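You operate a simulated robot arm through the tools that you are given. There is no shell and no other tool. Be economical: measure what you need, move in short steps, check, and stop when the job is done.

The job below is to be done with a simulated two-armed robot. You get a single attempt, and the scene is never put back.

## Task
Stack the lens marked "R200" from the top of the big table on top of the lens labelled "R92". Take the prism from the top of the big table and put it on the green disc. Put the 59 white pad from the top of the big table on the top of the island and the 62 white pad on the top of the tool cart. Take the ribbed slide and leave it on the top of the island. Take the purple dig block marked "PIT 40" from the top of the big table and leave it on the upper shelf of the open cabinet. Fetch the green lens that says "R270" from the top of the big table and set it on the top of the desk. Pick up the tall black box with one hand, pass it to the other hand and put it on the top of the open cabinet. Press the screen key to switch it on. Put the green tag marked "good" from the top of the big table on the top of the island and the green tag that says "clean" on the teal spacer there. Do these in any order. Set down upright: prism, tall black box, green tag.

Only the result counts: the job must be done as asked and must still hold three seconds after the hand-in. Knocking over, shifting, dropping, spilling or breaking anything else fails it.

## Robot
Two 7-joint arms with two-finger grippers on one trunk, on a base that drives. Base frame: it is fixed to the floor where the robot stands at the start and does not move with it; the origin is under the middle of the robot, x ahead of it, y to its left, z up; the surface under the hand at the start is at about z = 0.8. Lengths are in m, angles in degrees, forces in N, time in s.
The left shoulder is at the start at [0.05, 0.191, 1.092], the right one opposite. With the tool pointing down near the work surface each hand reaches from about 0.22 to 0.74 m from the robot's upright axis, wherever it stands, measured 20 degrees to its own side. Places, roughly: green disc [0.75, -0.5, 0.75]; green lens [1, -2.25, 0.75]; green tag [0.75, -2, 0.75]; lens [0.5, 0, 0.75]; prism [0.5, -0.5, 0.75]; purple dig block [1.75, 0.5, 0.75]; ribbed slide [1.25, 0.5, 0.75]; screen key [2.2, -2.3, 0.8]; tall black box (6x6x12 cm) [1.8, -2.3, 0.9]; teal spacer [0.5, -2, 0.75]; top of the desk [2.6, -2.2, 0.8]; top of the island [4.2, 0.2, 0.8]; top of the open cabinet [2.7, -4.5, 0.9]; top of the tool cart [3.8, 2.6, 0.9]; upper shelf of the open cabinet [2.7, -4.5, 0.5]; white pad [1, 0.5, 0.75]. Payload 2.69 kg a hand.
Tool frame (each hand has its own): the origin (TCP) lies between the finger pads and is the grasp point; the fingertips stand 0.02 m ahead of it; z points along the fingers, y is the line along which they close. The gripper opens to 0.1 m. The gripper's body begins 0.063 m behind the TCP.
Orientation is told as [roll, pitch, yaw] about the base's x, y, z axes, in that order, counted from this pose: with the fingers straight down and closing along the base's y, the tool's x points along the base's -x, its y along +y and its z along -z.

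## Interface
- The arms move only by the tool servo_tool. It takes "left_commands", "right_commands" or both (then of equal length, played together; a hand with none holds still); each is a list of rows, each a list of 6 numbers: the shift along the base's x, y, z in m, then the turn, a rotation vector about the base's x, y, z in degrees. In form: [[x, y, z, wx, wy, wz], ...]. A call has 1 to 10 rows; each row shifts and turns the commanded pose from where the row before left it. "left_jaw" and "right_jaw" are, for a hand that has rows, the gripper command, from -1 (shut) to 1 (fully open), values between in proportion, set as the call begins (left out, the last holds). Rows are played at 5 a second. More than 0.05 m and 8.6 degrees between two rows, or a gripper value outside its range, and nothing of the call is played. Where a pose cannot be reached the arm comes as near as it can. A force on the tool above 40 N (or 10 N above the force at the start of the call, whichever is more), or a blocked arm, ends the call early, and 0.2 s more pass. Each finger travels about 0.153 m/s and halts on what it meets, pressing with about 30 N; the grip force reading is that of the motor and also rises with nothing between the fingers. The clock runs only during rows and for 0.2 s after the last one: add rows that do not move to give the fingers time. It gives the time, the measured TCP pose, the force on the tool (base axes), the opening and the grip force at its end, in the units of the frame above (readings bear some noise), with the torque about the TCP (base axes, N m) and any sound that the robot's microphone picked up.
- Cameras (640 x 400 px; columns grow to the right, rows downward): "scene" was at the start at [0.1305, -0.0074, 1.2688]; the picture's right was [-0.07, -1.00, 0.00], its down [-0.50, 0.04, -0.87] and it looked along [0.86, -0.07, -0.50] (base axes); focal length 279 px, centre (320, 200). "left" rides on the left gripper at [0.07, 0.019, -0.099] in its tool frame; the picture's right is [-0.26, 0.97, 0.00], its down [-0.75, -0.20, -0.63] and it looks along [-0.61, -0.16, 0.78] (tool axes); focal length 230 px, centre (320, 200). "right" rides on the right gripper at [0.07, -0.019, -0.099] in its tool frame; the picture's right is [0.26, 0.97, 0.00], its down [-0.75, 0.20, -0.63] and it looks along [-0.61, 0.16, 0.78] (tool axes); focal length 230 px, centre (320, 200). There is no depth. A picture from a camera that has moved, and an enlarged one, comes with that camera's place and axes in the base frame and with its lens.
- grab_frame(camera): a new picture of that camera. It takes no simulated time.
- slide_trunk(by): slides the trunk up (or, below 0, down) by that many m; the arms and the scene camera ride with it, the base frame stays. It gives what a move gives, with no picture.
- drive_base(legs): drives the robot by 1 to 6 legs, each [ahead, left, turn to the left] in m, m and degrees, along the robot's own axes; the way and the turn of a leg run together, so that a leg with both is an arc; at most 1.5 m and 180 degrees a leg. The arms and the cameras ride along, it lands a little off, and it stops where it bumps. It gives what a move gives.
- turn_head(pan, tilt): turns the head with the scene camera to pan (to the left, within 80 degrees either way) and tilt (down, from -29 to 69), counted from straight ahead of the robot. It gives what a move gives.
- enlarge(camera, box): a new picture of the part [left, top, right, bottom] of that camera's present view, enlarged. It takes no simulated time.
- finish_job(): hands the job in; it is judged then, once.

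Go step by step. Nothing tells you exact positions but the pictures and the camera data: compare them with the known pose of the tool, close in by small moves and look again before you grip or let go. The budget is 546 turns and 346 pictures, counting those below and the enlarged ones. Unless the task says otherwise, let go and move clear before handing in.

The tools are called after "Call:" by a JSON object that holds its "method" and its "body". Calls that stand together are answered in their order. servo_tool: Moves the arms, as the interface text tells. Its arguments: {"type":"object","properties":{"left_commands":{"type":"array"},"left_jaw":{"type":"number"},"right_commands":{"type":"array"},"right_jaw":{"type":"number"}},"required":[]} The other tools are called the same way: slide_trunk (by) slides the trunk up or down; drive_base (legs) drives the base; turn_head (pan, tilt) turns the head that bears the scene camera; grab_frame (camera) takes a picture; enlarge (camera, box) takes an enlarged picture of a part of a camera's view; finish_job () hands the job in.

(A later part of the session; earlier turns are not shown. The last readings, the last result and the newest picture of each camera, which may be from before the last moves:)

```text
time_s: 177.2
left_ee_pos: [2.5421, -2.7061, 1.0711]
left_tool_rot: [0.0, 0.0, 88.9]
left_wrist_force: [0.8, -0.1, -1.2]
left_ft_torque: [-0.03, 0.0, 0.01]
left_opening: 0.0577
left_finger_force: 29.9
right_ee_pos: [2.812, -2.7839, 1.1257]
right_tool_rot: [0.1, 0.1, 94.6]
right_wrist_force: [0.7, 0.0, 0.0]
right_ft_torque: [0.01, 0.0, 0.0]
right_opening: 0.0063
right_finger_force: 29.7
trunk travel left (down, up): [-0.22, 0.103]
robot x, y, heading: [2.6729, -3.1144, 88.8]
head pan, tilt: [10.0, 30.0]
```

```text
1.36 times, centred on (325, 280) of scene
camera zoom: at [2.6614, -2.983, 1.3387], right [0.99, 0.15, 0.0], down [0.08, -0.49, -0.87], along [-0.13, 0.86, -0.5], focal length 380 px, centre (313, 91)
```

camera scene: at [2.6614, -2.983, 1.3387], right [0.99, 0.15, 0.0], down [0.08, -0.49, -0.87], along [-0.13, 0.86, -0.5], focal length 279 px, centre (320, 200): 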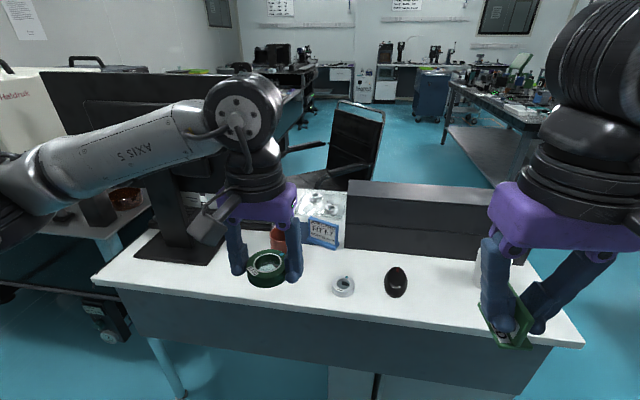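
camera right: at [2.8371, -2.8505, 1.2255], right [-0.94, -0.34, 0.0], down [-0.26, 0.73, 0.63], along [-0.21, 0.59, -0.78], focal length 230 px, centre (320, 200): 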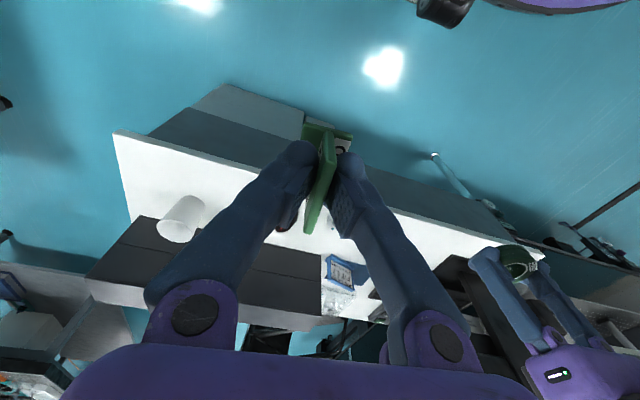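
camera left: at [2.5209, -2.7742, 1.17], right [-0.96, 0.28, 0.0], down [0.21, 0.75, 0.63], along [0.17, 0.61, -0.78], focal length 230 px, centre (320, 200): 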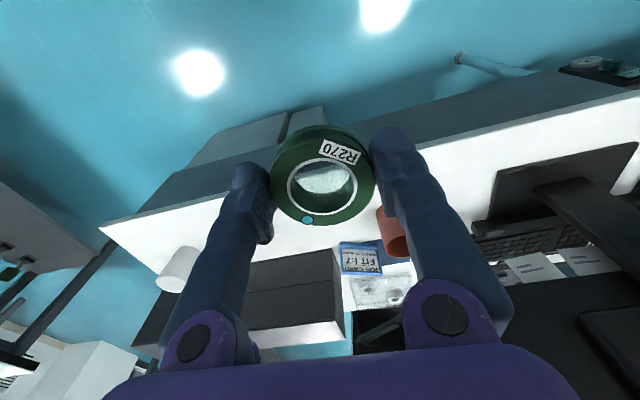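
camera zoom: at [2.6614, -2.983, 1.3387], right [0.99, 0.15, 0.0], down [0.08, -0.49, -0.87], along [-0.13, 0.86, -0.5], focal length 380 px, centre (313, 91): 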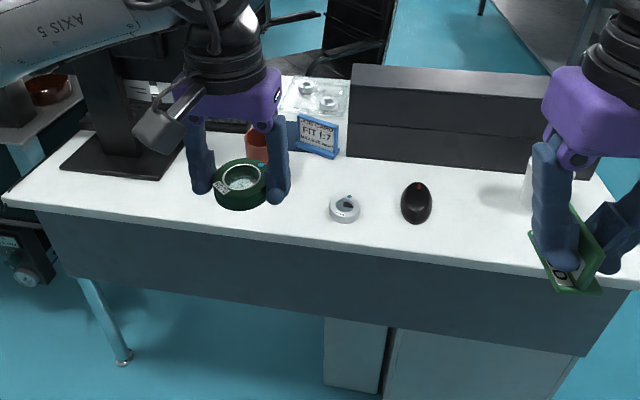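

The desk has a free spot at about (2.875, -2.46), right of the mouse. Driving so the left hand can set R270 there.

Call:
{"method": "drive_base", "body": {"legs": [[0.15, -0.3, 1]]}}

Call:
{"method": "turn_head", "body": {"pan": 10, "tilt": 45}}

Call:
{"method": "grab_frame", "body": {"camera": "scene"}}

Call:
{"method": "grab_frame", "body": {"camera": "left"}}

```text
time_s: 180.4
left_ee_pos: [2.8423, -2.5625, 1.0717]
left_tool_rot: [-0.1, 0.1, 89.6]
left_wrist_force: [-0.3, -0.2, -1.5]
left_ft_torque: [0.0, -0.01, 0.0]
left_opening: 0.0578
left_finger_force: 30.1
right_ee_pos: [3.1139, -2.6373, 1.126]
right_tool_rot: [0.1, 0.1, 95.5]
right_wrist_force: [-0.6, 0.0, 0.6]
right_ft_torque: [0.02, 0.02, 0.0]
right_opening: 0.0058
right_finger_force: 30.1
trunk travel left (down, up): [-0.22, 0.103]
robot x, y, heading: [2.9785, -2.9671, 89.6]
head pan, tilt: [10.0, 30.0]
```

```text
time_s: 181.2
left_ee_pos: [2.8401, -2.5619, 1.0712]
left_tool_rot: [0.0, 0.0, 89.6]
left_wrist_force: [0.4, 0.8, -0.5]
left_ft_torque: [0.0, 0.01, 0.0]
left_opening: 0.0576
left_finger_force: 30.1
right_ee_pos: [3.1137, -2.637, 1.1265]
right_tool_rot: [0.1, 0.1, 95.5]
right_wrist_force: [-0.1, 0.6, -1.2]
right_ft_torque: [-0.03, -0.01, 0.03]
right_opening: 0.0061
right_finger_force: 30.0
trunk travel left (down, up): [-0.22, 0.103]
robot x, y, heading: [2.9833, -2.9675, 89.7]
head pan, tilt: [10.0, 45.0]
```

```text
229 pictures are left
camera scene: at [2.9658, -2.8476, 1.3161], right [0.99, 0.17, 0.0], down [0.12, -0.7, -0.71], along [-0.12, 0.7, -0.71], focal length 279 px, centre (320, 200)
```

scene: 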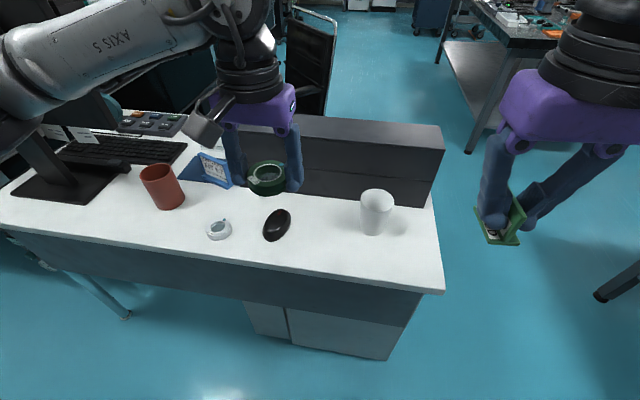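

```text
228 pictures are left
camera left: at [2.8213, -2.6316, 1.17], right [-0.96, 0.26, 0.0], down [0.21, 0.75, 0.63], along [0.17, 0.61, -0.78], focal length 230 px, centre (320, 200)
```

left: 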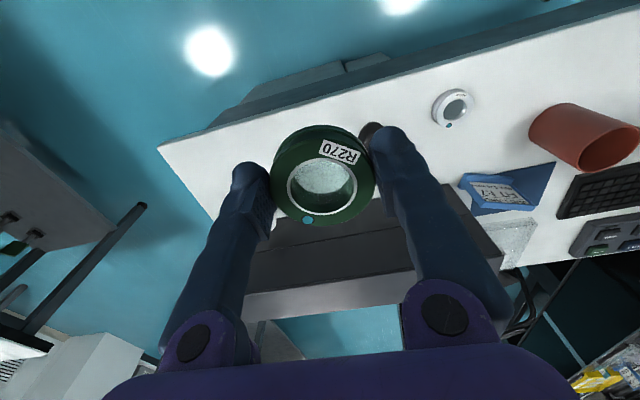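

Between mouse and cup there is a 16 cm gap centred near (2.91, -2.43). Moving R270 over it.

Call:
{"method": "servo_tool", "body": {"left_commands": [[0.02, 0.035, 0, 0, 0, 0], [0.02, 0.035, 0, 0, 0, 0], [0.015, 0.03, 0, 0, 0, 0], [0.015, 0.03, 0, 0, 0, 0], [0, 0, -0.045, 0, 0, 0], [0, 0, -0.045, 0, 0, 0], [0, 0, -0.045, 0, 0, 0], [0, 0, 0, 0, 0, 0]]}}

Call:
{"method": "grab_frame", "body": {"camera": "scene"}}

Call:
{"method": "grab_frame", "body": {"camera": "left"}}

```text
time_s: 183.0
left_ee_pos: [2.9121, -2.4316, 0.9352]
left_tool_rot: [0.0, 0.0, 89.6]
left_wrist_force: [-0.1, 0.4, -0.7]
left_ft_torque: [0.03, -0.03, 0.0]
left_opening: 0.0572
left_finger_force: 29.8
right_ee_pos: [3.1123, -2.6367, 1.1258]
right_tool_rot: [0.1, 0.1, 95.3]
right_wrist_force: [0.1, 0.0, 0.0]
right_ft_torque: [0.0, 0.0, -0.02]
right_opening: 0.0061
right_finger_force: 29.7
trunk travel left (down, up): [-0.22, 0.103]
robot x, y, heading: [2.9779, -2.9706, 89.8]
head pan, tilt: [10.0, 45.0]
```

```text
227 pictures are left
camera scene: at [2.966, -2.8478, 1.3161], right [0.99, 0.17, 0.0], down [0.12, -0.7, -0.71], along [-0.12, 0.7, -0.71], focal length 279 px, centre (320, 200)
```

scene: 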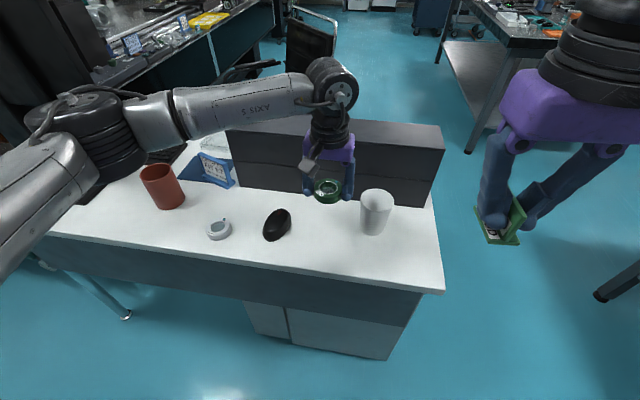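

```text
226 pictures are left
camera left: at [2.8912, -2.5023, 1.0345], right [-0.96, 0.26, 0.0], down [0.21, 0.75, 0.63], along [0.17, 0.61, -0.78], focal length 230 px, centre (320, 200)
```

left: 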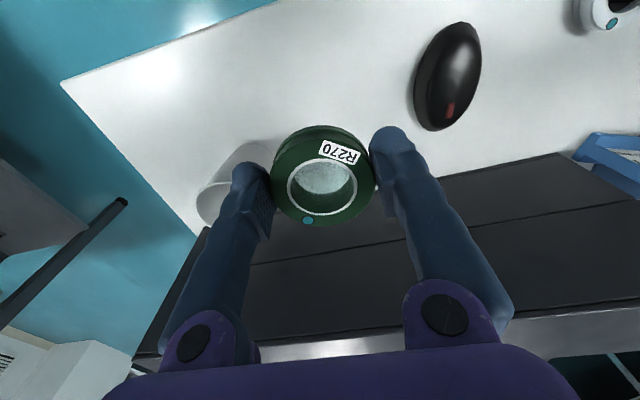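

Shifting 1 cm left and 3 cm toward me for clearance, then lowering.

Call:
{"method": "servo_tool", "body": {"left_commands": [[-0.01, -0.03, 0, 0, 0, 0], [0, 0, -0.04, 0, 0, 0], [0, 0, -0.03, 0, 0, 0], [0, 0, 0, 0, 0, 0]]}}

Call:
{"method": "grab_frame", "body": {"camera": "left"}}

Call:
{"method": "enlarge", "body": {"camera": "scene", "box": [250, 140, 410, 260]}}

```text
time_s: 184.0
left_ee_pos: [2.8993, -2.465, 0.8665]
left_tool_rot: [0.0, -0.1, 89.6]
left_wrist_force: [-0.5, -0.6, -0.4]
left_ft_torque: [0.0, 0.0, -0.01]
left_opening: 0.0575
left_finger_force: 29.9
right_ee_pos: [3.1129, -2.6375, 1.1267]
right_tool_rot: [0.0, 0.1, 95.3]
right_wrist_force: [0.4, 0.6, -0.2]
right_ft_torque: [-0.01, 0.03, 0.0]
right_opening: 0.006
right_finger_force: 29.8
trunk travel left (down, up): [-0.22, 0.103]
robot x, y, heading: [2.9788, -2.9649, 89.6]
head pan, tilt: [10.0, 45.0]
```

```text
225 pictures are left
camera left: at [2.8787, -2.5329, 0.9644], right [-0.96, 0.26, 0.0], down [0.21, 0.75, 0.63], along [0.17, 0.61, -0.78], focal length 230 px, centre (320, 200)
```

left: 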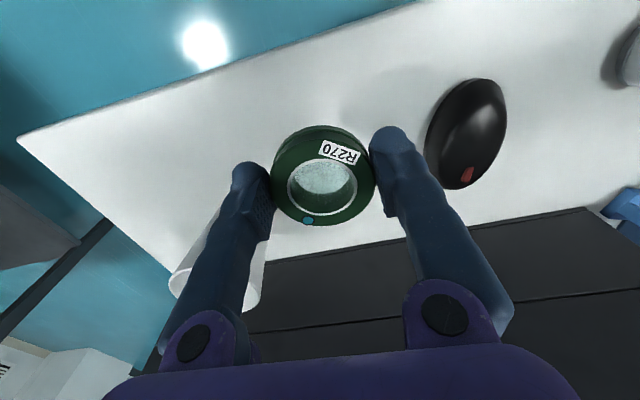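

```text
3.33 times, centred on (330, 200) of scene
camera zoom: at [2.966, -2.8475, 1.3161], right [0.99, 0.17, 0.0], down [0.12, -0.7, -0.71], along [-0.12, 0.7, -0.71], focal length 931 px, centre (287, 200)
```

zoom: 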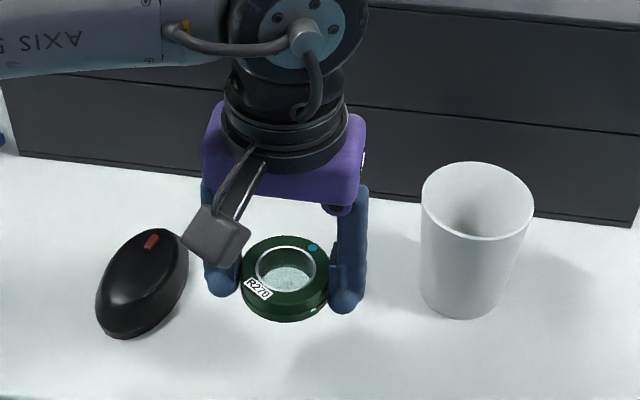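

Mouse is a bit close; shifting 1.2 cm toward the cup and lowering until contact.

Call:
{"method": "servo_tool", "body": {"left_commands": [[0.012, 0, 0, 0, 0, 0], [0, 0, -0.015, 0, 0, 0], [0, 0, -0.01, 0, 0, 0], [0, 0, 0, 0, 0, 0]]}}

Call:
{"method": "enlarge", "body": {"camera": "scene", "box": [290, 160, 390, 240]}}

```text
time_s: 185.0
left_ee_pos: [2.9138, -2.4628, 0.8401]
left_tool_rot: [0.0, 0.0, 89.6]
left_wrist_force: [0.1, 0.3, -0.4]
left_ft_torque: [0.01, 0.0, -0.03]
left_opening: 0.0575
left_finger_force: 29.6
right_ee_pos: [3.1119, -2.637, 1.1264]
right_tool_rot: [0.1, 0.0, 95.4]
right_wrist_force: [0.4, 0.4, 0.0]
right_ft_torque: [0.02, 0.03, -0.02]
right_opening: 0.0059
right_finger_force: 29.5
trunk travel left (down, up): [-0.22, 0.103]
robot x, y, heading: [2.9776, -2.9686, 89.7]
head pan, tilt: [10.0, 45.0]
```

```text
5.00 times, centred on (340, 200) of scene
camera zoom: at [2.9658, -2.8476, 1.3161], right [0.99, 0.17, 0.0], down [0.12, -0.7, -0.71], along [-0.12, 0.7, -0.71], focal length 1396 px, centre (220, 200)
```

zoom: 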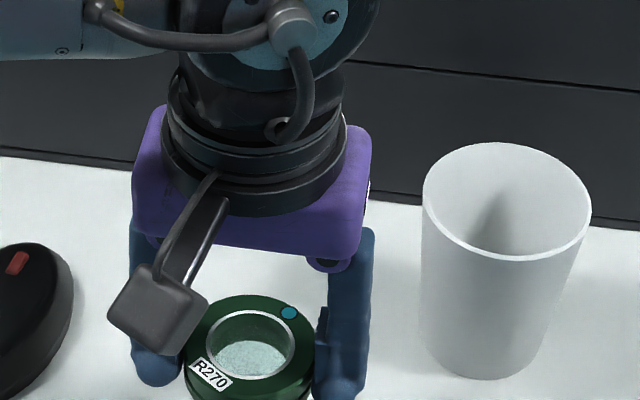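

Call:
{"method": "servo_tool", "body": {"left_commands": [[0, 0, -0.006, 0, 0, 0], [0, 0, -0.006, 0, 0, 0], [0, 0, 0, 0, 0, 0]]}}

Call:
{"method": "servo_tool", "body": {"left_commands": [[0, 0, -0.003, 0, 0, 0], [0, 0, 0, 0, 0, 0], [0, 0, 0, 0, 0, 0]]}}

Call:
{"method": "grab_frame", "body": {"camera": "left"}}

```text
time_s: 185.8
left_ee_pos: [2.9138, -2.4639, 0.828]
left_tool_rot: [0.0, 0.0, 89.5]
left_wrist_force: [0.0, -1.0, -0.7]
left_ft_torque: [0.0, -0.04, 0.01]
left_opening: 0.0577
left_finger_force: 30.0
right_ee_pos: [3.1134, -2.6372, 1.1268]
right_tool_rot: [0.2, 0.1, 95.4]
right_wrist_force: [0.6, 0.0, 0.4]
right_ft_torque: [0.01, 0.02, 0.0]
right_opening: 0.0061
right_finger_force: 29.5
trunk travel left (down, up): [-0.22, 0.103]
robot x, y, heading: [2.9824, -2.9708, 89.4]
head pan, tilt: [10.0, 45.0]
```

```text
time_s: 186.6
left_ee_pos: [2.9155, -2.463, 0.8248]
left_tool_rot: [0.0, 0.0, 89.7]
left_wrist_force: [0.1, -0.2, -0.6]
left_ft_torque: [0.01, 0.02, -0.04]
left_opening: 0.0574
left_finger_force: 30.1
right_ee_pos: [3.1122, -2.6373, 1.1254]
right_tool_rot: [0.0, 0.1, 95.4]
right_wrist_force: [0.1, -0.4, -0.3]
right_ft_torque: [0.0, 0.01, 0.01]
right_opening: 0.006
right_finger_force: 30.1
trunk travel left (down, up): [-0.22, 0.103]
robot x, y, heading: [2.9795, -2.9663, 89.8]
head pan, tilt: [10.0, 45.0]
```

```text
222 pictures are left
camera left: at [2.8931, -2.5324, 0.9239], right [-0.96, 0.26, 0.0], down [0.21, 0.75, 0.63], along [0.17, 0.61, -0.78], focal length 230 px, centre (320, 200)
```

left: 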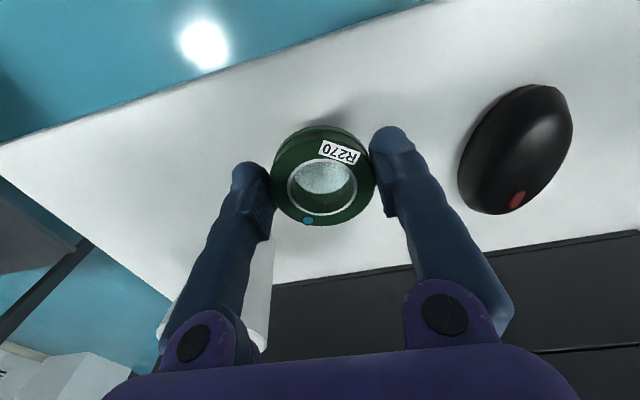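

Call:
{"method": "servo_tool", "body": {"left_commands": [[0, 0, -0.005, 0, 0, 0], [0, 0, -0.005, 0, 0, 0], [0, 0, 0, 0, 0, 0]]}}

Call:
{"method": "servo_tool", "body": {"left_commands": [[0, 0, -0.004, 0, 0, 0], [0, 0, -0.004, 0, 0, 0], [0, 0, 0, 0, 0, 0]]}}

```text
time_s: 187.4
left_ee_pos: [2.9127, -2.4629, 0.8147]
left_tool_rot: [0.0, 0.0, 89.7]
left_wrist_force: [0.3, -0.1, -0.5]
left_ft_torque: [0.03, 0.0, -0.01]
left_opening: 0.0575
left_finger_force: 30.2
right_ee_pos: [3.1142, -2.6365, 1.1273]
right_tool_rot: [0.2, 0.1, 95.4]
right_wrist_force: [0.5, 0.4, 0.3]
right_ft_torque: [0.01, 0.0, -0.03]
right_opening: 0.0057
right_finger_force: 29.9
trunk travel left (down, up): [-0.22, 0.103]
robot x, y, heading: [2.9813, -2.9674, 89.7]
head pan, tilt: [10.0, 45.0]
```

```text
time_s: 188.2
left_ee_pos: [2.914, -2.463, 0.8066]
left_tool_rot: [-0.1, 0.0, 89.7]
left_wrist_force: [0.1, -0.5, -2.1]
left_ft_torque: [-0.01, -0.02, -0.02]
left_opening: 0.0576
left_finger_force: 30.0
right_ee_pos: [3.1128, -2.6371, 1.1257]
right_tool_rot: [0.1, 0.2, 95.4]
right_wrist_force: [0.5, -0.3, -0.1]
right_ft_torque: [0.0, 0.0, -0.02]
right_opening: 0.0059
right_finger_force: 30.0
trunk travel left (down, up): [-0.22, 0.103]
robot x, y, heading: [2.9748, -2.9643, 89.2]
head pan, tilt: [10.0, 45.0]
```

Call:
{"method": "enlarge", "body": {"camera": "scene", "box": [290, 170, 370, 240]}}

Call:
{"method": "servo_tool", "body": {"left_commands": [[0, 0, -0.004, 0, 0, 0], [0, 0, -0.004, 0, 0, 0], [0, 0, 0, 0, 0, 0]]}}

```text
5.71 times, centred on (330, 205) of scene
camera zoom: at [2.9659, -2.8476, 1.3161], right [0.99, 0.17, 0.0], down [0.12, -0.7, -0.71], along [-0.12, 0.7, -0.71], focal length 1595 px, centre (263, 171)
```

zoom: 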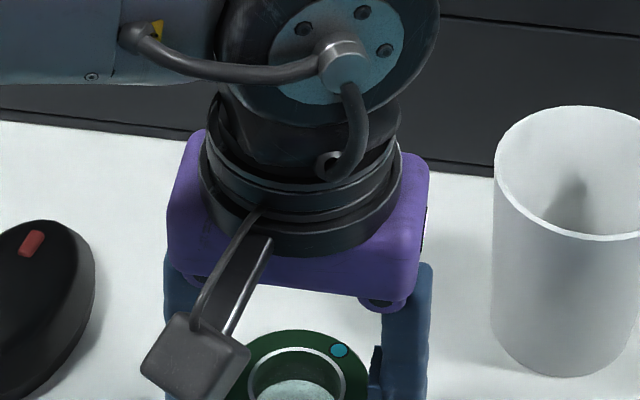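

```text
time_s: 189.0
left_ee_pos: [2.9139, -2.4616, 0.8006]
left_tool_rot: [0.0, 0.0, 89.7]
left_wrist_force: [0.3, 0.1, -0.1]
left_ft_torque: [0.0, -0.01, 0.0]
left_opening: 0.0575
left_finger_force: 29.6
right_ee_pos: [3.1122, -2.6377, 1.1268]
right_tool_rot: [0.0, 0.1, 95.4]
right_wrist_force: [0.1, 1.0, -0.4]
right_ft_torque: [-0.01, 0.01, 0.04]
right_opening: 0.006
right_finger_force: 30.4
trunk travel left (down, up): [-0.22, 0.103]
robot x, y, heading: [2.9779, -2.9662, 89.7]
head pan, tilt: [10.0, 45.0]
```

Still free at lens bottom ≈0.774; continuing.

Call:
{"method": "servo_tool", "body": {"left_commands": [[0, 0, -0.004, 0, 0, 0], [0, 0, -0.004, 0, 0, 0], [0, 0, 0, 0, 0, 0]]}}

Call:
{"method": "servo_tool", "body": {"left_commands": [[0, 0, -0.004, 0, 0, 0], [0, 0, -0.004, 0, 0, 0], [0, 0, 0, 0, 0, 0]]}}

Call:
{"method": "grab_frame", "body": {"camera": "left"}}

```text
time_s: 189.8
left_ee_pos: [2.9134, -2.4625, 0.7907]
left_tool_rot: [0.0, 0.1, 89.5]
left_wrist_force: [-0.3, -0.4, -1.1]
left_ft_torque: [-0.06, 0.02, -0.04]
left_opening: 0.0574
left_finger_force: 30.0
right_ee_pos: [3.1122, -2.6374, 1.1267]
right_tool_rot: [0.1, 0.1, 95.4]
right_wrist_force: [0.5, -0.4, 1.2]
right_ft_torque: [0.0, 0.03, -0.01]
right_opening: 0.0063
right_finger_force: 29.9
trunk travel left (down, up): [-0.22, 0.103]
robot x, y, heading: [2.9802, -2.9682, 89.5]
head pan, tilt: [10.0, 45.0]
```

```text
time_s: 190.6
left_ee_pos: [2.9136, -2.4609, 0.7852]
left_tool_rot: [0.0, -0.1, 89.6]
left_wrist_force: [0.0, -0.2, 3.1]
left_ft_torque: [0.13, 0.03, 0.02]
left_opening: 0.0575
left_finger_force: 29.8
right_ee_pos: [3.1122, -2.637, 1.1264]
right_tool_rot: [0.1, 0.1, 95.4]
right_wrist_force: [0.0, -0.5, -0.2]
right_ft_torque: [0.02, -0.01, 0.01]
right_opening: 0.0062
right_finger_force: 29.7
trunk travel left (down, up): [-0.22, 0.103]
robot x, y, heading: [2.9805, -2.9671, 89.6]
head pan, tilt: [10.0, 45.0]
```

```text
220 pictures are left
camera left: at [2.8934, -2.5316, 0.8834], right [-0.96, 0.26, 0.0], down [0.21, 0.75, 0.63], along [0.17, 0.61, -0.78], focal length 230 px, centre (320, 200)
```

left: 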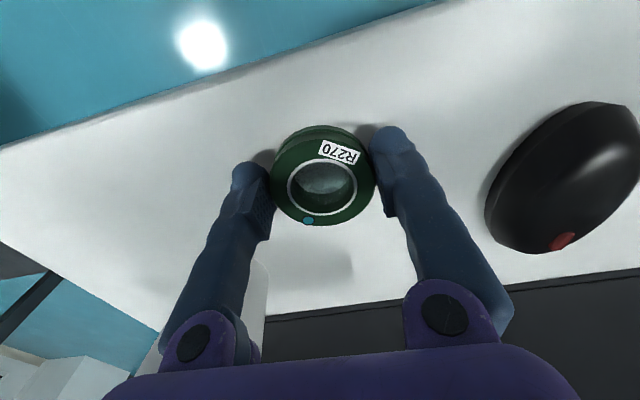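

Contact at desk height ≈0.76. Pressing 1 mm more, releasing, rising.

Call:
{"method": "servo_tool", "body": {"left_commands": [[0, 0, -0.001, 0, 0, 0], [0, 0, 0, 0, 0, 0]]}}

Call:
{"method": "servo_tool", "body": {"left_commands": [[0, 0, 0, 0, 0, 0], [0, 0, 0, 0, 0, 0], [0, 0, 0.03, 0, 0, 0], [0, 0, 0.04, 0, 0, 0], [0, 0, 0.045, 0, 0, 0], [0, 0, 0.045, 0, 0, 0], [0, 0, 0.045, 0, 0, 0], [0, 0, 0.045, 0, 0, 0], [0, -0.04, 0.03, 0, 0, 0]], "left_jaw": 0.6}}

Call:
{"method": "grab_frame", "body": {"camera": "scene"}}

```text
time_s: 191.2
left_ee_pos: [2.9145, -2.4608, 0.7848]
left_tool_rot: [-0.1, -0.1, 89.6]
left_wrist_force: [0.2, 0.6, 9.0]
left_ft_torque: [0.07, 0.07, -0.05]
left_opening: 0.0572
left_finger_force: 30.1
right_ee_pos: [3.1122, -2.6381, 1.1266]
right_tool_rot: [0.0, 0.1, 95.4]
right_wrist_force: [0.3, 0.4, 0.4]
right_ft_torque: [-0.03, 0.0, 0.0]
right_opening: 0.0061
right_finger_force: 30.3
trunk travel left (down, up): [-0.22, 0.103]
robot x, y, heading: [2.9808, -2.9637, 89.5]
head pan, tilt: [10.0, 45.0]
```

```text
time_s: 193.2
left_ee_pos: [2.912, -2.5034, 1.063]
left_tool_rot: [0.0, 0.0, 89.6]
left_wrist_force: [-0.3, -0.6, -1.6]
left_ft_torque: [0.03, 0.02, -0.03]
left_opening: 0.08
left_finger_force: 0.0
right_ee_pos: [3.1126, -2.6377, 1.1273]
right_tool_rot: [0.1, 0.1, 95.3]
right_wrist_force: [-0.7, 0.0, -0.1]
right_ft_torque: [0.03, 0.02, -0.01]
right_opening: 0.0061
right_finger_force: 29.6
trunk travel left (down, up): [-0.22, 0.103]
robot x, y, heading: [2.9806, -2.9647, 89.3]
head pan, tilt: [10.0, 45.0]
```

```text
219 pictures are left
camera scene: at [2.9656, -2.8486, 1.3162], right [0.99, 0.17, 0.0], down [0.12, -0.7, -0.71], along [-0.12, 0.7, -0.71], focal length 279 px, centre (320, 200)
```

scene: 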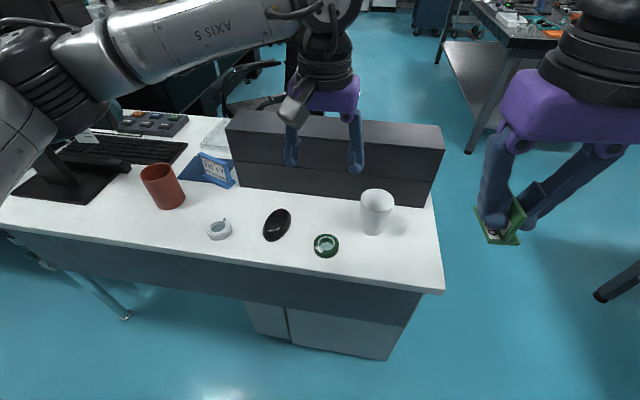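

R270 stands on the desk. Next, GOOD goes to the island; I'll look for the way there.

Call:
{"method": "turn_head", "body": {"pan": -45, "tilt": 20}}

Call:
{"method": "grab_frame", "body": {"camera": "scene"}}

Call:
{"method": "turn_head", "body": {"pan": 0, "tilt": 15}}

Call:
{"method": "grab_frame", "body": {"camera": "scene"}}

```text
time_s: 194.4
left_ee_pos: [2.9133, -2.5011, 1.0623]
left_tool_rot: [0.0, 0.0, 89.6]
left_wrist_force: [0.7, -0.3, 0.0]
left_ft_torque: [0.03, -0.01, 0.01]
left_opening: 0.08
left_finger_force: 0.0
right_ee_pos: [3.1131, -2.6373, 1.126]
right_tool_rot: [0.1, 0.1, 95.4]
right_wrist_force: [0.0, 0.3, 0.4]
right_ft_torque: [-0.01, -0.01, 0.0]
right_opening: 0.0059
right_finger_force: 29.4
trunk travel left (down, up): [-0.22, 0.103]
robot x, y, heading: [2.9775, -2.9679, 89.6]
head pan, tilt: [-45.0, 20.0]
```

```text
218 pictures are left
camera scene: at [3.0457, -2.8623, 1.3547], right [0.7, -0.71, 0.0], down [-0.24, -0.24, -0.94], along [0.67, 0.66, -0.34], focal length 279 px, centre (320, 200)
```

scene: 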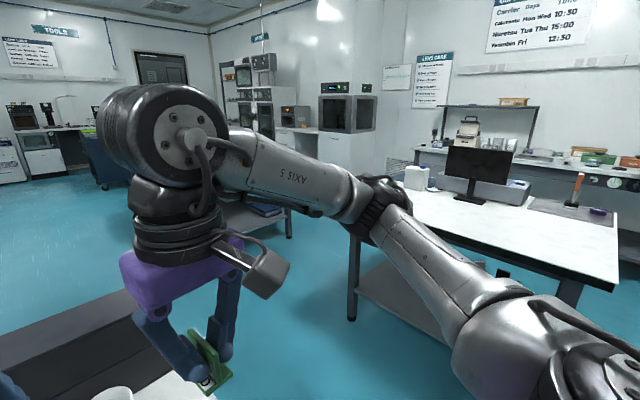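

```text
time_s: 195.6
left_ee_pos: [2.9124, -2.5018, 1.062]
left_tool_rot: [0.0, 0.0, 89.5]
left_wrist_force: [-0.5, -0.6, 0.4]
left_ft_torque: [0.02, 0.02, 0.0]
left_opening: 0.0801
left_finger_force: 0.1
right_ee_pos: [3.1121, -2.6371, 1.1258]
right_tool_rot: [0.1, 0.2, 95.4]
right_wrist_force: [-0.1, 0.0, -0.5]
right_ft_torque: [0.01, 0.04, 0.0]
right_opening: 0.0059
right_finger_force: 30.2
trunk travel left (down, up): [-0.22, 0.103]
robot x, y, heading: [2.9835, -2.9683, 89.7]
head pan, tilt: [0.0, 15.0]
```

```text
217 pictures are left
camera scene: at [2.9802, -2.8344, 1.3629], right [1.0, -0.01, 0.0], down [0.0, -0.26, -0.97], along [0.01, 0.97, -0.26], focal length 279 px, centre (320, 200)
```

scene: 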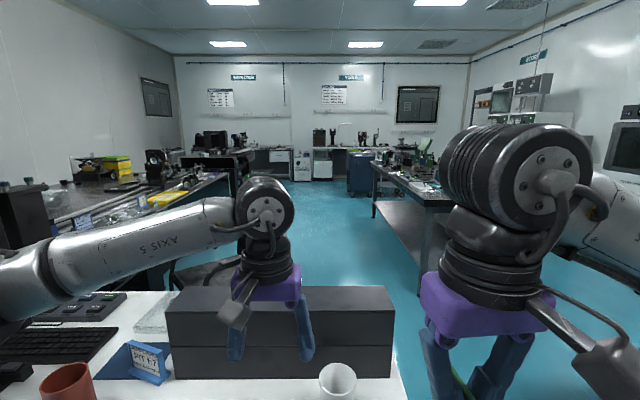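

The aisle between desk and white table is x≈3.05–4.15. Driving through it to the island's near end.

Call:
{"method": "drive_base", "body": {"legs": [[-0.1, 0, 0], [0, -0.62, 0], [1.5, 0, 0]]}}

Call:
{"method": "turn_head", "body": {"pan": -10, "tilt": 20}}

Call:
{"method": "grab_frame", "body": {"camera": "scene"}}

```text
time_s: 209.3
left_ee_pos: [3.5197, -1.0991, 1.062]
left_tool_rot: [0.0, -0.1, 90.5]
left_wrist_force: [-0.2, 0.7, 0.0]
left_ft_torque: [0.0, 0.0, 0.03]
left_opening: 0.08
left_finger_force: 0.0
right_ee_pos: [3.721, -1.2324, 1.1262]
right_tool_rot: [0.1, 0.0, 96.2]
right_wrist_force: [0.6, -0.2, -0.3]
right_ft_torque: [-0.01, -0.01, -0.05]
right_opening: 0.0057
right_finger_force: 30.1
trunk travel left (down, up): [-0.22, 0.103]
robot x, y, heading: [3.594, -1.5638, 90.4]
head pan, tilt: [0.0, 15.0]
```

```text
time_s: 210.0
left_ee_pos: [3.52, -1.1007, 1.0625]
left_tool_rot: [0.0, 0.0, 90.4]
left_wrist_force: [0.3, 0.7, -0.6]
left_ft_torque: [-0.03, -0.02, -0.01]
left_opening: 0.0803
left_finger_force: 0.1
right_ee_pos: [3.7221, -1.2328, 1.1261]
right_tool_rot: [0.1, 0.1, 96.2]
right_wrist_force: [0.8, 0.4, 0.1]
right_ft_torque: [0.01, -0.01, 0.01]
right_opening: 0.0057
right_finger_force: 29.3
trunk travel left (down, up): [-0.22, 0.103]
robot x, y, heading: [3.5937, -1.5657, 90.5]
head pan, tilt: [-10.0, 20.0]
```

```text
216 pictures are left
camera scene: at [3.608, -1.4332, 1.3548], right [0.99, -0.17, 0.0], down [-0.06, -0.34, -0.94], along [0.16, 0.93, -0.34], focal length 279 px, centre (320, 200)
```

scene: 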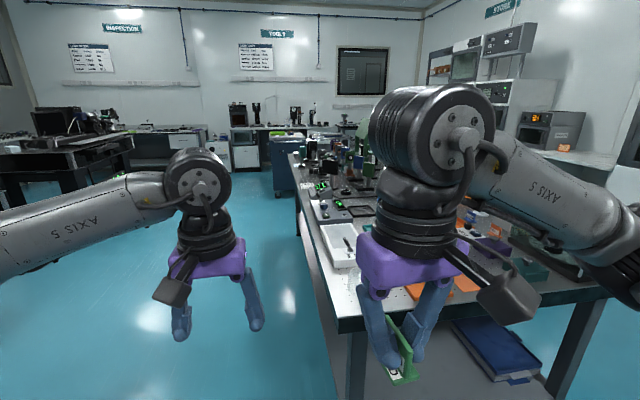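

The island (near-left corner ≈(3.76, -0.86)) is cluttered. I'll go to its west side and face it.

Call:
{"method": "drive_base", "body": {"legs": [[0, 0.36, 0], [1.1, 0, 0], [0, 0, -90]]}}

Call:
{"method": "turn_head", "body": {"pan": 0, "tilt": 35}}

Call:
{"method": "grab_frame", "body": {"camera": "scene"}}

Call:
{"method": "turn_head", "body": {"pan": 45, "tilt": 30}}

Call:
{"method": "grab_frame", "body": {"camera": "scene"}}

Call:
{"method": "turn_head", "body": {"pan": -45, "tilt": 35}}

Call:
{"method": "grab_frame", "body": {"camera": "scene"}}

```text
time_s: 213.1
left_ee_pos: [3.2196, -1.098, 1.0618]
left_tool_rot: [-0.1, 0.0, 91.2]
left_wrist_force: [-0.2, -0.4, -0.2]
left_ft_torque: [-0.02, 0.02, -0.01]
left_opening: 0.0801
left_finger_force: 0.0
right_ee_pos: [3.4258, -1.2286, 1.1262]
right_tool_rot: [0.1, 0.0, 97.2]
right_wrist_force: [0.5, -0.3, 0.5]
right_ft_torque: [0.02, -0.03, -0.02]
right_opening: 0.0061
right_finger_force: 30.1
trunk travel left (down, up): [-0.22, 0.103]
robot x, y, heading: [3.303, -1.5623, 91.5]
head pan, tilt: [-10.0, 20.0]
stopped in leg 1: the robot was blocked; the commanded pose is now the measured one
```

```text
time_s: 213.8
left_ee_pos: [3.2211, -1.0983, 1.0624]
left_tool_rot: [0.0, 0.0, 91.2]
left_wrist_force: [-0.8, 0.8, 0.4]
left_ft_torque: [-0.03, -0.01, -0.02]
left_opening: 0.08
left_finger_force: 0.2
right_ee_pos: [3.4247, -1.2292, 1.1257]
right_tool_rot: [0.1, 0.1, 97.1]
right_wrist_force: [-0.7, 0.0, -0.3]
right_ft_torque: [0.0, 0.01, 0.02]
right_opening: 0.006
right_finger_force: 29.5
trunk travel left (down, up): [-0.22, 0.103]
robot x, y, heading: [3.2984, -1.5617, 91.3]
head pan, tilt: [0.0, 35.0]
```

```text
215 pictures are left
camera scene: at [3.2975, -1.4345, 1.3309], right [1.0, 0.02, 0.0], down [0.01, -0.57, -0.82], along [-0.02, 0.82, -0.57], focal length 279 px, centre (320, 200)
```

scene: 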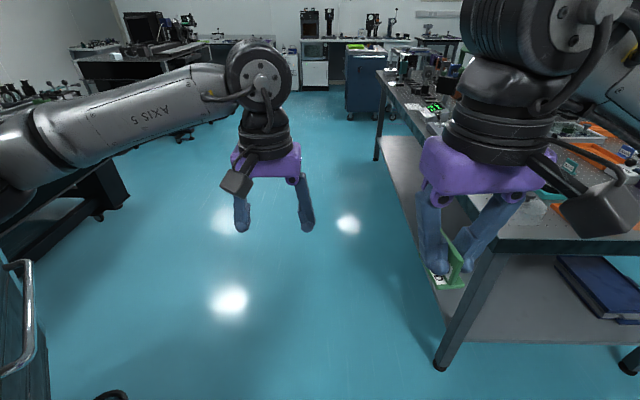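

```text
time_s: 214.9
left_ee_pos: [3.2206, -1.0988, 1.0624]
left_tool_rot: [0.0, 0.1, 91.1]
left_wrist_force: [0.0, -1.1, -0.5]
left_ft_torque: [0.01, 0.01, -0.01]
left_opening: 0.0799
left_finger_force: 0.0
right_ee_pos: [3.4238, -1.2277, 1.1267]
right_tool_rot: [0.2, 0.1, 97.0]
right_wrist_force: [1.4, -0.4, 0.0]
right_ft_torque: [0.04, 0.02, 0.02]
right_opening: 0.006
right_finger_force: 29.9
trunk travel left (down, up): [-0.22, 0.103]
robot x, y, heading: [3.2979, -1.5596, 91.0]
head pan, tilt: [45.0, 30.0]
```

```text
214 pictures are left
camera scene: at [3.2341, -1.4599, 1.3387], right [0.69, 0.72, 0.0], down [0.36, -0.35, -0.87], along [-0.62, 0.6, -0.5], focal length 279 px, centre (320, 200)
```

scene: 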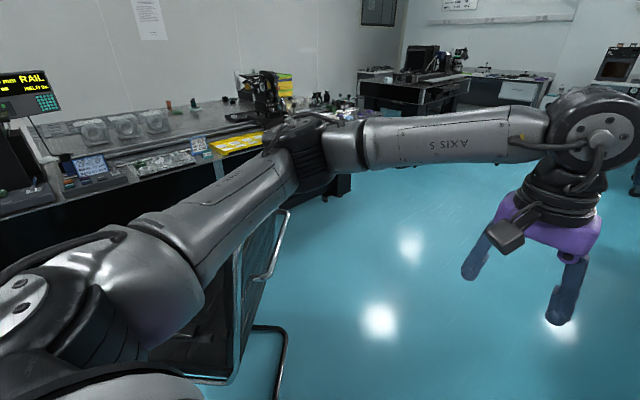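

```text
time_s: 216.6
left_ee_pos: [3.2207, -1.0998, 1.0624]
left_tool_rot: [0.0, 0.0, 91.2]
left_wrist_force: [0.1, -0.4, 0.2]
left_ft_torque: [0.03, 0.02, -0.02]
left_opening: 0.0801
left_finger_force: 0.1
right_ee_pos: [3.4245, -1.2291, 1.1261]
right_tool_rot: [0.1, 0.0, 97.1]
right_wrist_force: [-0.6, -0.5, -0.1]
right_ft_torque: [0.0, 0.04, 0.01]
right_opening: 0.0061
right_finger_force: 30.1
trunk travel left (down, up): [-0.22, 0.103]
robot x, y, heading: [3.3011, -1.5619, 91.3]
head pan, tilt: [-45.0, 35.0]
```

```text
213 pictures are left
camera scene: at [3.3602, -1.459, 1.3309], right [0.72, -0.69, 0.0], down [-0.4, -0.41, -0.82], along [0.57, 0.59, -0.57], focal length 279 px, centre (320, 200)
```

scene: 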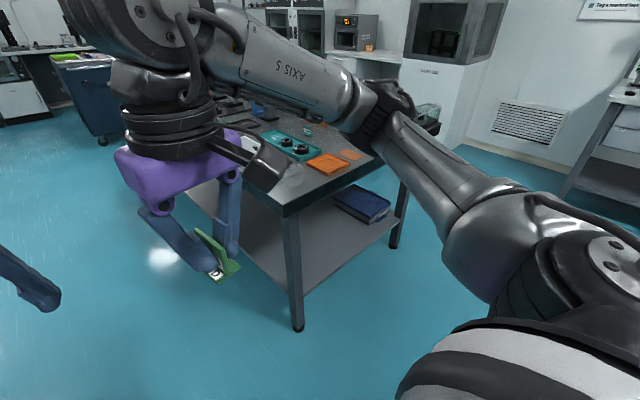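

I bumped something on the left. I'll look there before moving on.

Call:
{"method": "turn_head", "body": {"pan": 80, "tilt": 45}}

Call:
{"method": "grab_frame", "body": {"camera": "scene"}}

```text
time_s: 218.7
left_ee_pos: [3.2217, -1.0988, 1.0626]
left_tool_rot: [0.1, 0.0, 91.2]
left_wrist_force: [0.1, 0.3, -0.2]
left_ft_torque: [0.01, -0.03, 0.05]
left_opening: 0.0797
left_finger_force: 0.1
right_ee_pos: [3.424, -1.2279, 1.1259]
right_tool_rot: [0.1, 0.1, 97.0]
right_wrist_force: [0.6, -0.4, -0.4]
right_ft_torque: [0.02, 0.0, 0.0]
right_opening: 0.0062
right_finger_force: 29.8
trunk travel left (down, up): [-0.22, 0.103]
robot x, y, heading: [3.3005, -1.5617, 91.2]
head pan, tilt: [80.0, 45.0]
```

```text
212 pictures are left
camera scene: at [3.2189, -1.5101, 1.3161], right [0.15, 0.99, 0.0], down [0.7, -0.11, -0.71], along [-0.7, 0.11, -0.71], focal length 279 px, centre (320, 200)
```

scene: 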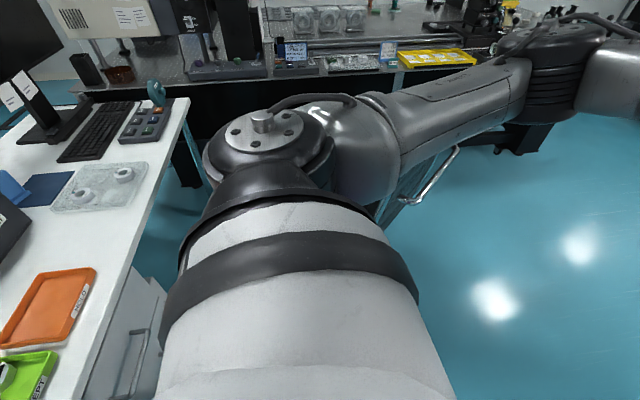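

Nothing visibly displaced; a cart handle sits near my left side. I ease right and go forward along the island's west side.

Call:
{"method": "drive_base", "body": {"legs": [[0, -0.1, -1], [1.2, 0, 0]]}}

Call:
{"method": "turn_head", "body": {"pan": -50, "tilt": 35}}

Call:
{"method": "grab_frame", "body": {"camera": "scene"}}

```text
time_s: 225.8
left_ee_pos: [3.3404, 0.0946, 1.0627]
left_tool_rot: [0.0, -0.1, 89.4]
left_wrist_force: [-0.1, 0.3, 0.6]
left_ft_torque: [0.0, 0.03, 0.03]
left_opening: 0.0799
left_finger_force: 0.0
right_ee_pos: [3.5397, -0.0403, 1.1253]
right_tool_rot: [0.1, 0.1, 95.2]
right_wrist_force: [0.2, 0.7, 0.1]
right_ft_torque: [-0.01, 0.02, -0.01]
right_opening: 0.0057
right_finger_force: 29.8
trunk travel left (down, up): [-0.22, 0.103]
robot x, y, heading: [3.4033, -0.3709, 89.3]
head pan, tilt: [80.0, 45.0]
```

```text
time_s: 227.9
left_ee_pos: [3.3394, 0.0953, 1.0636]
left_tool_rot: [-0.1, -0.1, 89.4]
left_wrist_force: [0.0, 0.5, -0.7]
left_ft_torque: [-0.07, -0.02, 0.03]
left_opening: 0.0801
left_finger_force: 0.0
right_ee_pos: [3.5404, -0.0407, 1.1257]
right_tool_rot: [0.2, 0.1, 95.2]
right_wrist_force: [0.7, -0.2, 0.0]
right_ft_torque: [-0.01, -0.02, 0.02]
right_opening: 0.0058
right_finger_force: 30.8
trunk travel left (down, up): [-0.22, 0.103]
robot x, y, heading: [3.4049, -0.3696, 89.5]
head pan, tilt: [-50.0, 35.0]
```

```text
211 pictures are left
camera scene: at [3.4729, -0.2755, 1.3309], right [0.64, -0.77, 0.0], down [-0.44, -0.36, -0.82], along [0.63, 0.52, -0.57], focal length 279 px, centre (320, 200)
```

scene: 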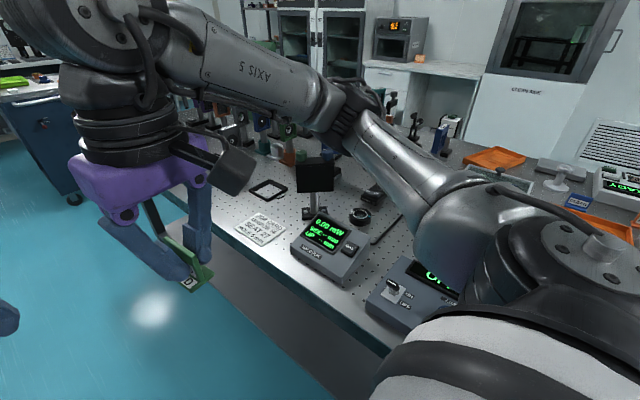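

Shifting away a little and turning to face the island.

Call:
{"method": "drive_base", "body": {"legs": [[0.2, 0.2, 0], [0, 0, -89.5]]}}

Call:
{"method": "turn_head", "body": {"pan": 0, "tilt": 35}}

Call:
{"method": "grab_frame", "body": {"camera": "scene"}}

```text
time_s: 234.1
left_ee_pos: [3.6688, -0.0947, 1.0628]
left_tool_rot: [0.0, 0.1, 0.9]
left_wrist_force: [0.2, -0.9, 0.1]
left_ft_torque: [0.03, -0.02, 0.01]
left_opening: 0.0801
left_finger_force: 0.2
right_ee_pos: [3.5379, -0.2985, 1.1257]
right_tool_rot: [0.0, 0.1, 6.6]
right_wrist_force: [-0.3, 0.2, -0.6]
right_ft_torque: [0.01, -0.01, 0.0]
right_opening: 0.006
right_finger_force: 29.7
trunk travel left (down, up): [-0.22, 0.103]
robot x, y, heading: [3.2045, -0.1691, 0.8]
head pan, tilt: [-50.0, 35.0]
```

```text
time_s: 235.3
left_ee_pos: [3.6688, -0.094, 1.063]
left_tool_rot: [-0.1, 0.0, 0.8]
left_wrist_force: [-0.7, 0.0, 1.5]
left_ft_torque: [-0.01, 0.02, 0.0]
left_opening: 0.0802
left_finger_force: 0.1
right_ee_pos: [3.5377, -0.298, 1.1257]
right_tool_rot: [0.1, 0.0, 6.6]
right_wrist_force: [0.1, 0.0, -0.8]
right_ft_torque: [-0.01, 0.0, -0.04]
right_opening: 0.006
right_finger_force: 29.6
trunk travel left (down, up): [-0.22, 0.103]
robot x, y, heading: [3.204, -0.1713, 0.9]
head pan, tilt: [0.0, 35.0]
```

```text
210 pictures are left
camera scene: at [3.3332, -0.169, 1.3309], right [0.01, -1.0, 0.0], down [-0.57, -0.01, -0.82], along [0.82, 0.01, -0.57], focal length 279 px, centre (320, 200)
```

scene: 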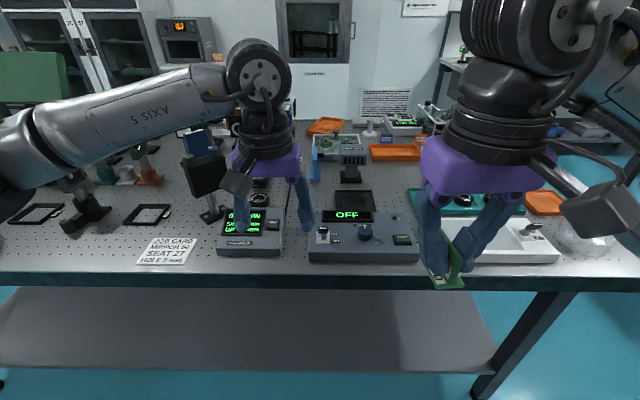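

Call:
{"method": "enlarge", "body": {"camera": "scene", "box": [0, 110, 320, 290]}}

Call:
{"method": "turn_head", "body": {"pan": 40, "tilt": 30}}

Call:
{"method": "grab_frame", "body": {"camera": "scene"}}

Call:
{"method": "grab_frame", "body": {"camera": "left"}}

```text
2.00 times, centred on (160, 200) of scene
camera zoom: at [3.3332, -0.169, 1.3309], right [0.01, -1.0, 0.0], down [-0.57, -0.01, -0.82], along [0.82, 0.01, -0.57], focal length 558 px, centre (640, 200)
```

zoom: 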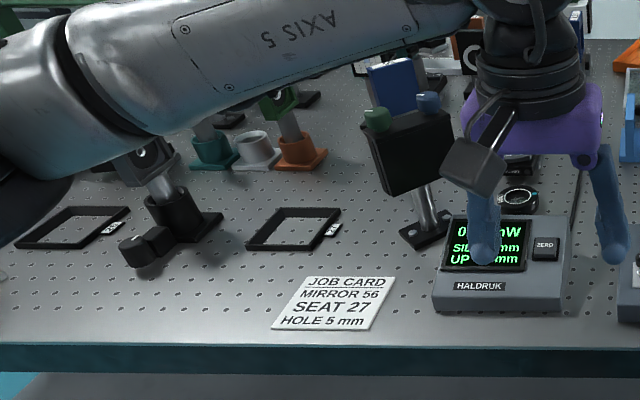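

```text
time_s: 236.3
left_ee_pos: [3.669, -0.0941, 1.0625]
left_tool_rot: [0.0, 0.1, 0.8]
left_wrist_force: [-0.4, -0.4, -0.8]
left_ft_torque: [0.0, -0.03, 0.0]
left_opening: 0.0799
left_finger_force: 0.2
right_ee_pos: [3.5383, -0.2961, 1.126]
right_tool_rot: [0.1, 0.0, 6.6]
right_wrist_force: [-0.4, -0.2, 0.0]
right_ft_torque: [0.01, -0.04, 0.0]
right_opening: 0.0058
right_finger_force: 30.5
trunk travel left (down, up): [-0.22, 0.103]
robot x, y, heading: [3.204, -0.1723, 0.9]
head pan, tilt: [40.0, 30.0]
```

```text
208 pictures are left
camera scene: at [3.3137, -0.1111, 1.3387], right [0.65, -0.76, 0.0], down [-0.38, -0.33, -0.87], along [0.66, 0.56, -0.5], focal length 279 px, centre (320, 200)
```

scene: 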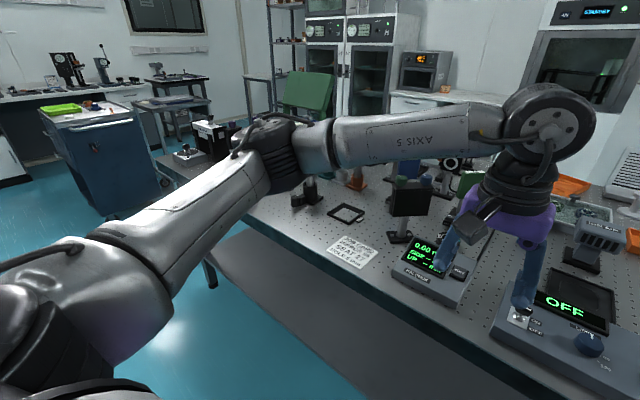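

```text
207 pictures are left
camera left: at [3.5976, -0.0765, 1.1615], right [0.24, 0.97, 0.0], down [0.75, -0.19, 0.63], along [0.61, -0.15, -0.78], focal length 230 px, centre (320, 200)
```

left: 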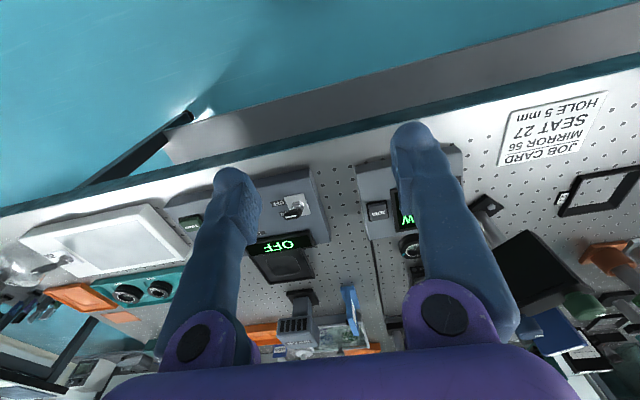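

There's free perforated top left of the job card, near (3.87, 0.43). I'll drive left to face it.

Call:
{"method": "drive_base", "body": {"legs": [[0, 0.72, -0.9]]}}

Call:
{"method": "turn_head", "body": {"pan": -5, "tilt": 42}}

Call:
{"method": "grab_frame", "body": {"camera": "scene"}}

Call:
{"method": "grab_frame", "body": {"camera": "right"}}

```text
time_s: 243.0
left_ee_pos: [3.6664, 0.61, 1.0633]
left_tool_rot: [0.1, -0.1, -0.4]
left_wrist_force: [0.9, -0.5, 0.2]
left_ft_torque: [0.02, 0.0, -0.01]
left_opening: 0.0799
left_finger_force: 0.0
right_ee_pos: [3.532, 0.4086, 1.1261]
right_tool_rot: [0.1, 0.1, 5.6]
right_wrist_force: [-0.3, 0.8, 0.1]
right_ft_torque: [0.0, 0.01, -0.02]
right_opening: 0.0058
right_finger_force: 30.0
trunk travel left (down, up): [-0.22, 0.103]
robot x, y, heading: [3.2044, 0.5446, -0.1]
head pan, tilt: [40.0, 30.0]
```

```text
time_s: 244.2
left_ee_pos: [3.6659, 0.611, 1.0624]
left_tool_rot: [0.0, 0.0, -0.3]
left_wrist_force: [0.1, 0.0, 0.4]
left_ft_torque: [-0.02, -0.02, -0.02]
left_opening: 0.08
left_finger_force: 0.0
right_ee_pos: [3.5318, 0.409, 1.1269]
right_tool_rot: [0.1, 0.2, 5.6]
right_wrist_force: [-0.4, -0.4, -0.7]
right_ft_torque: [0.02, 0.0, 0.0]
right_opening: 0.0059
right_finger_force: 29.9
trunk travel left (down, up): [-0.22, 0.103]
robot x, y, heading: [3.2033, 0.5397, -0.5]
head pan, tilt: [-5.0, 42.0]
```

```text
206 pictures are left
camera scene: at [3.3254, 0.5344, 1.3204], right [-0.09, -1.0, 0.0], down [-0.67, 0.06, -0.74], along [0.74, -0.07, -0.67], focal length 279 px, centre (320, 200)
```

scene: 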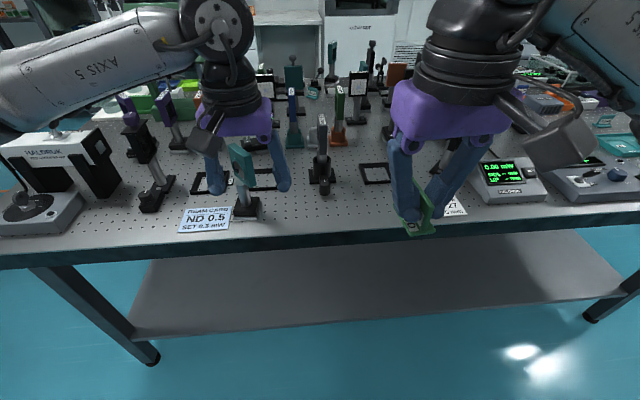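

```text
205 pictures are left
camera right: at [3.4648, 0.3849, 1.2256], right [-0.35, 0.94, 0.0], down [0.73, 0.27, 0.63], along [0.59, 0.22, -0.78], focal length 230 px, centre (320, 200)
```

right: 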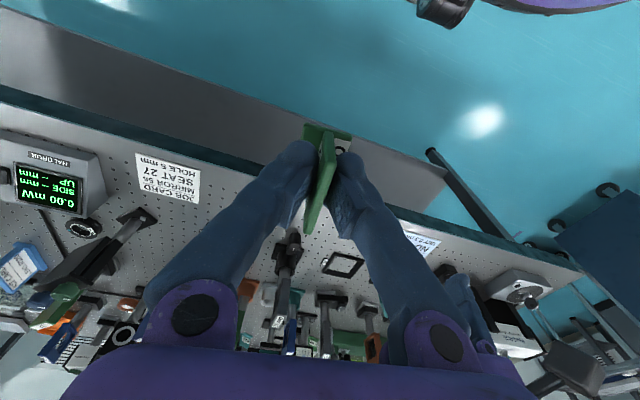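

A clear strip lies at about (3.84, 0.405). Moving GOOD over it.

Call:
{"method": "servo_tool", "body": {"right_commands": [[0.045, 0, 0, 0, 0, 0], [0.045, 0, 0, 0, 0, 0], [0.045, 0, 0, 0, 0, 0], [0.045, 0, 0, 0, 0, 0], [0.045, 0, 0, 0, 0, 0], [0.045, -0.004, -0.01, 0, 0, 0], [0.038, 0, -0.03, 0, 0, 0], [0, 0, -0.045, 0, 0, 0], [0, 0, -0.045, 0, 0, 0], [0, 0, -0.045, 0, 0, 0]]}}

Call:
{"method": "grab_frame", "body": {"camera": "right"}}

Call:
{"method": "grab_frame", "body": {"camera": "scene"}}

```text
time_s: 246.4
left_ee_pos: [3.668, 0.6099, 1.0631]
left_tool_rot: [0.0, 0.0, -0.3]
left_wrist_force: [-1.4, -0.7, -0.4]
left_ft_torque: [0.03, 0.03, 0.0]
left_opening: 0.08
left_finger_force: 0.1
right_ee_pos: [3.8405, 0.4039, 0.9507]
right_tool_rot: [0.1, 0.1, 5.6]
right_wrist_force: [0.9, -0.8, -0.7]
right_ft_torque: [0.04, 0.0, -0.01]
right_opening: 0.0059
right_finger_force: 30.5
trunk travel left (down, up): [-0.22, 0.103]
robot x, y, heading: [3.1997, 0.5402, -0.2]
head pan, tilt: [-5.0, 42.0]
```

```text
204 pictures are left
camera right: at [3.7728, 0.3798, 1.0503], right [-0.35, 0.94, 0.0], down [0.73, 0.27, 0.63], along [0.59, 0.22, -0.78], focal length 230 px, centre (320, 200)
```

right: 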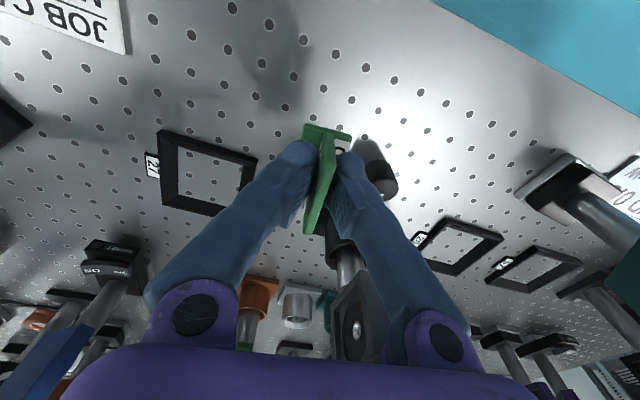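

```text
203 pictures are left
camera scene: at [3.3259, 0.534, 1.3204], right [-0.09, -1.0, 0.0], down [-0.67, 0.06, -0.74], along [0.74, -0.07, -0.67], focal length 279 px, centre (320, 200)
```

scene: 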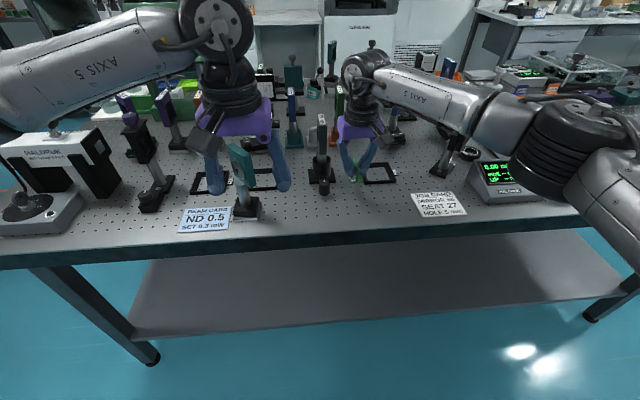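

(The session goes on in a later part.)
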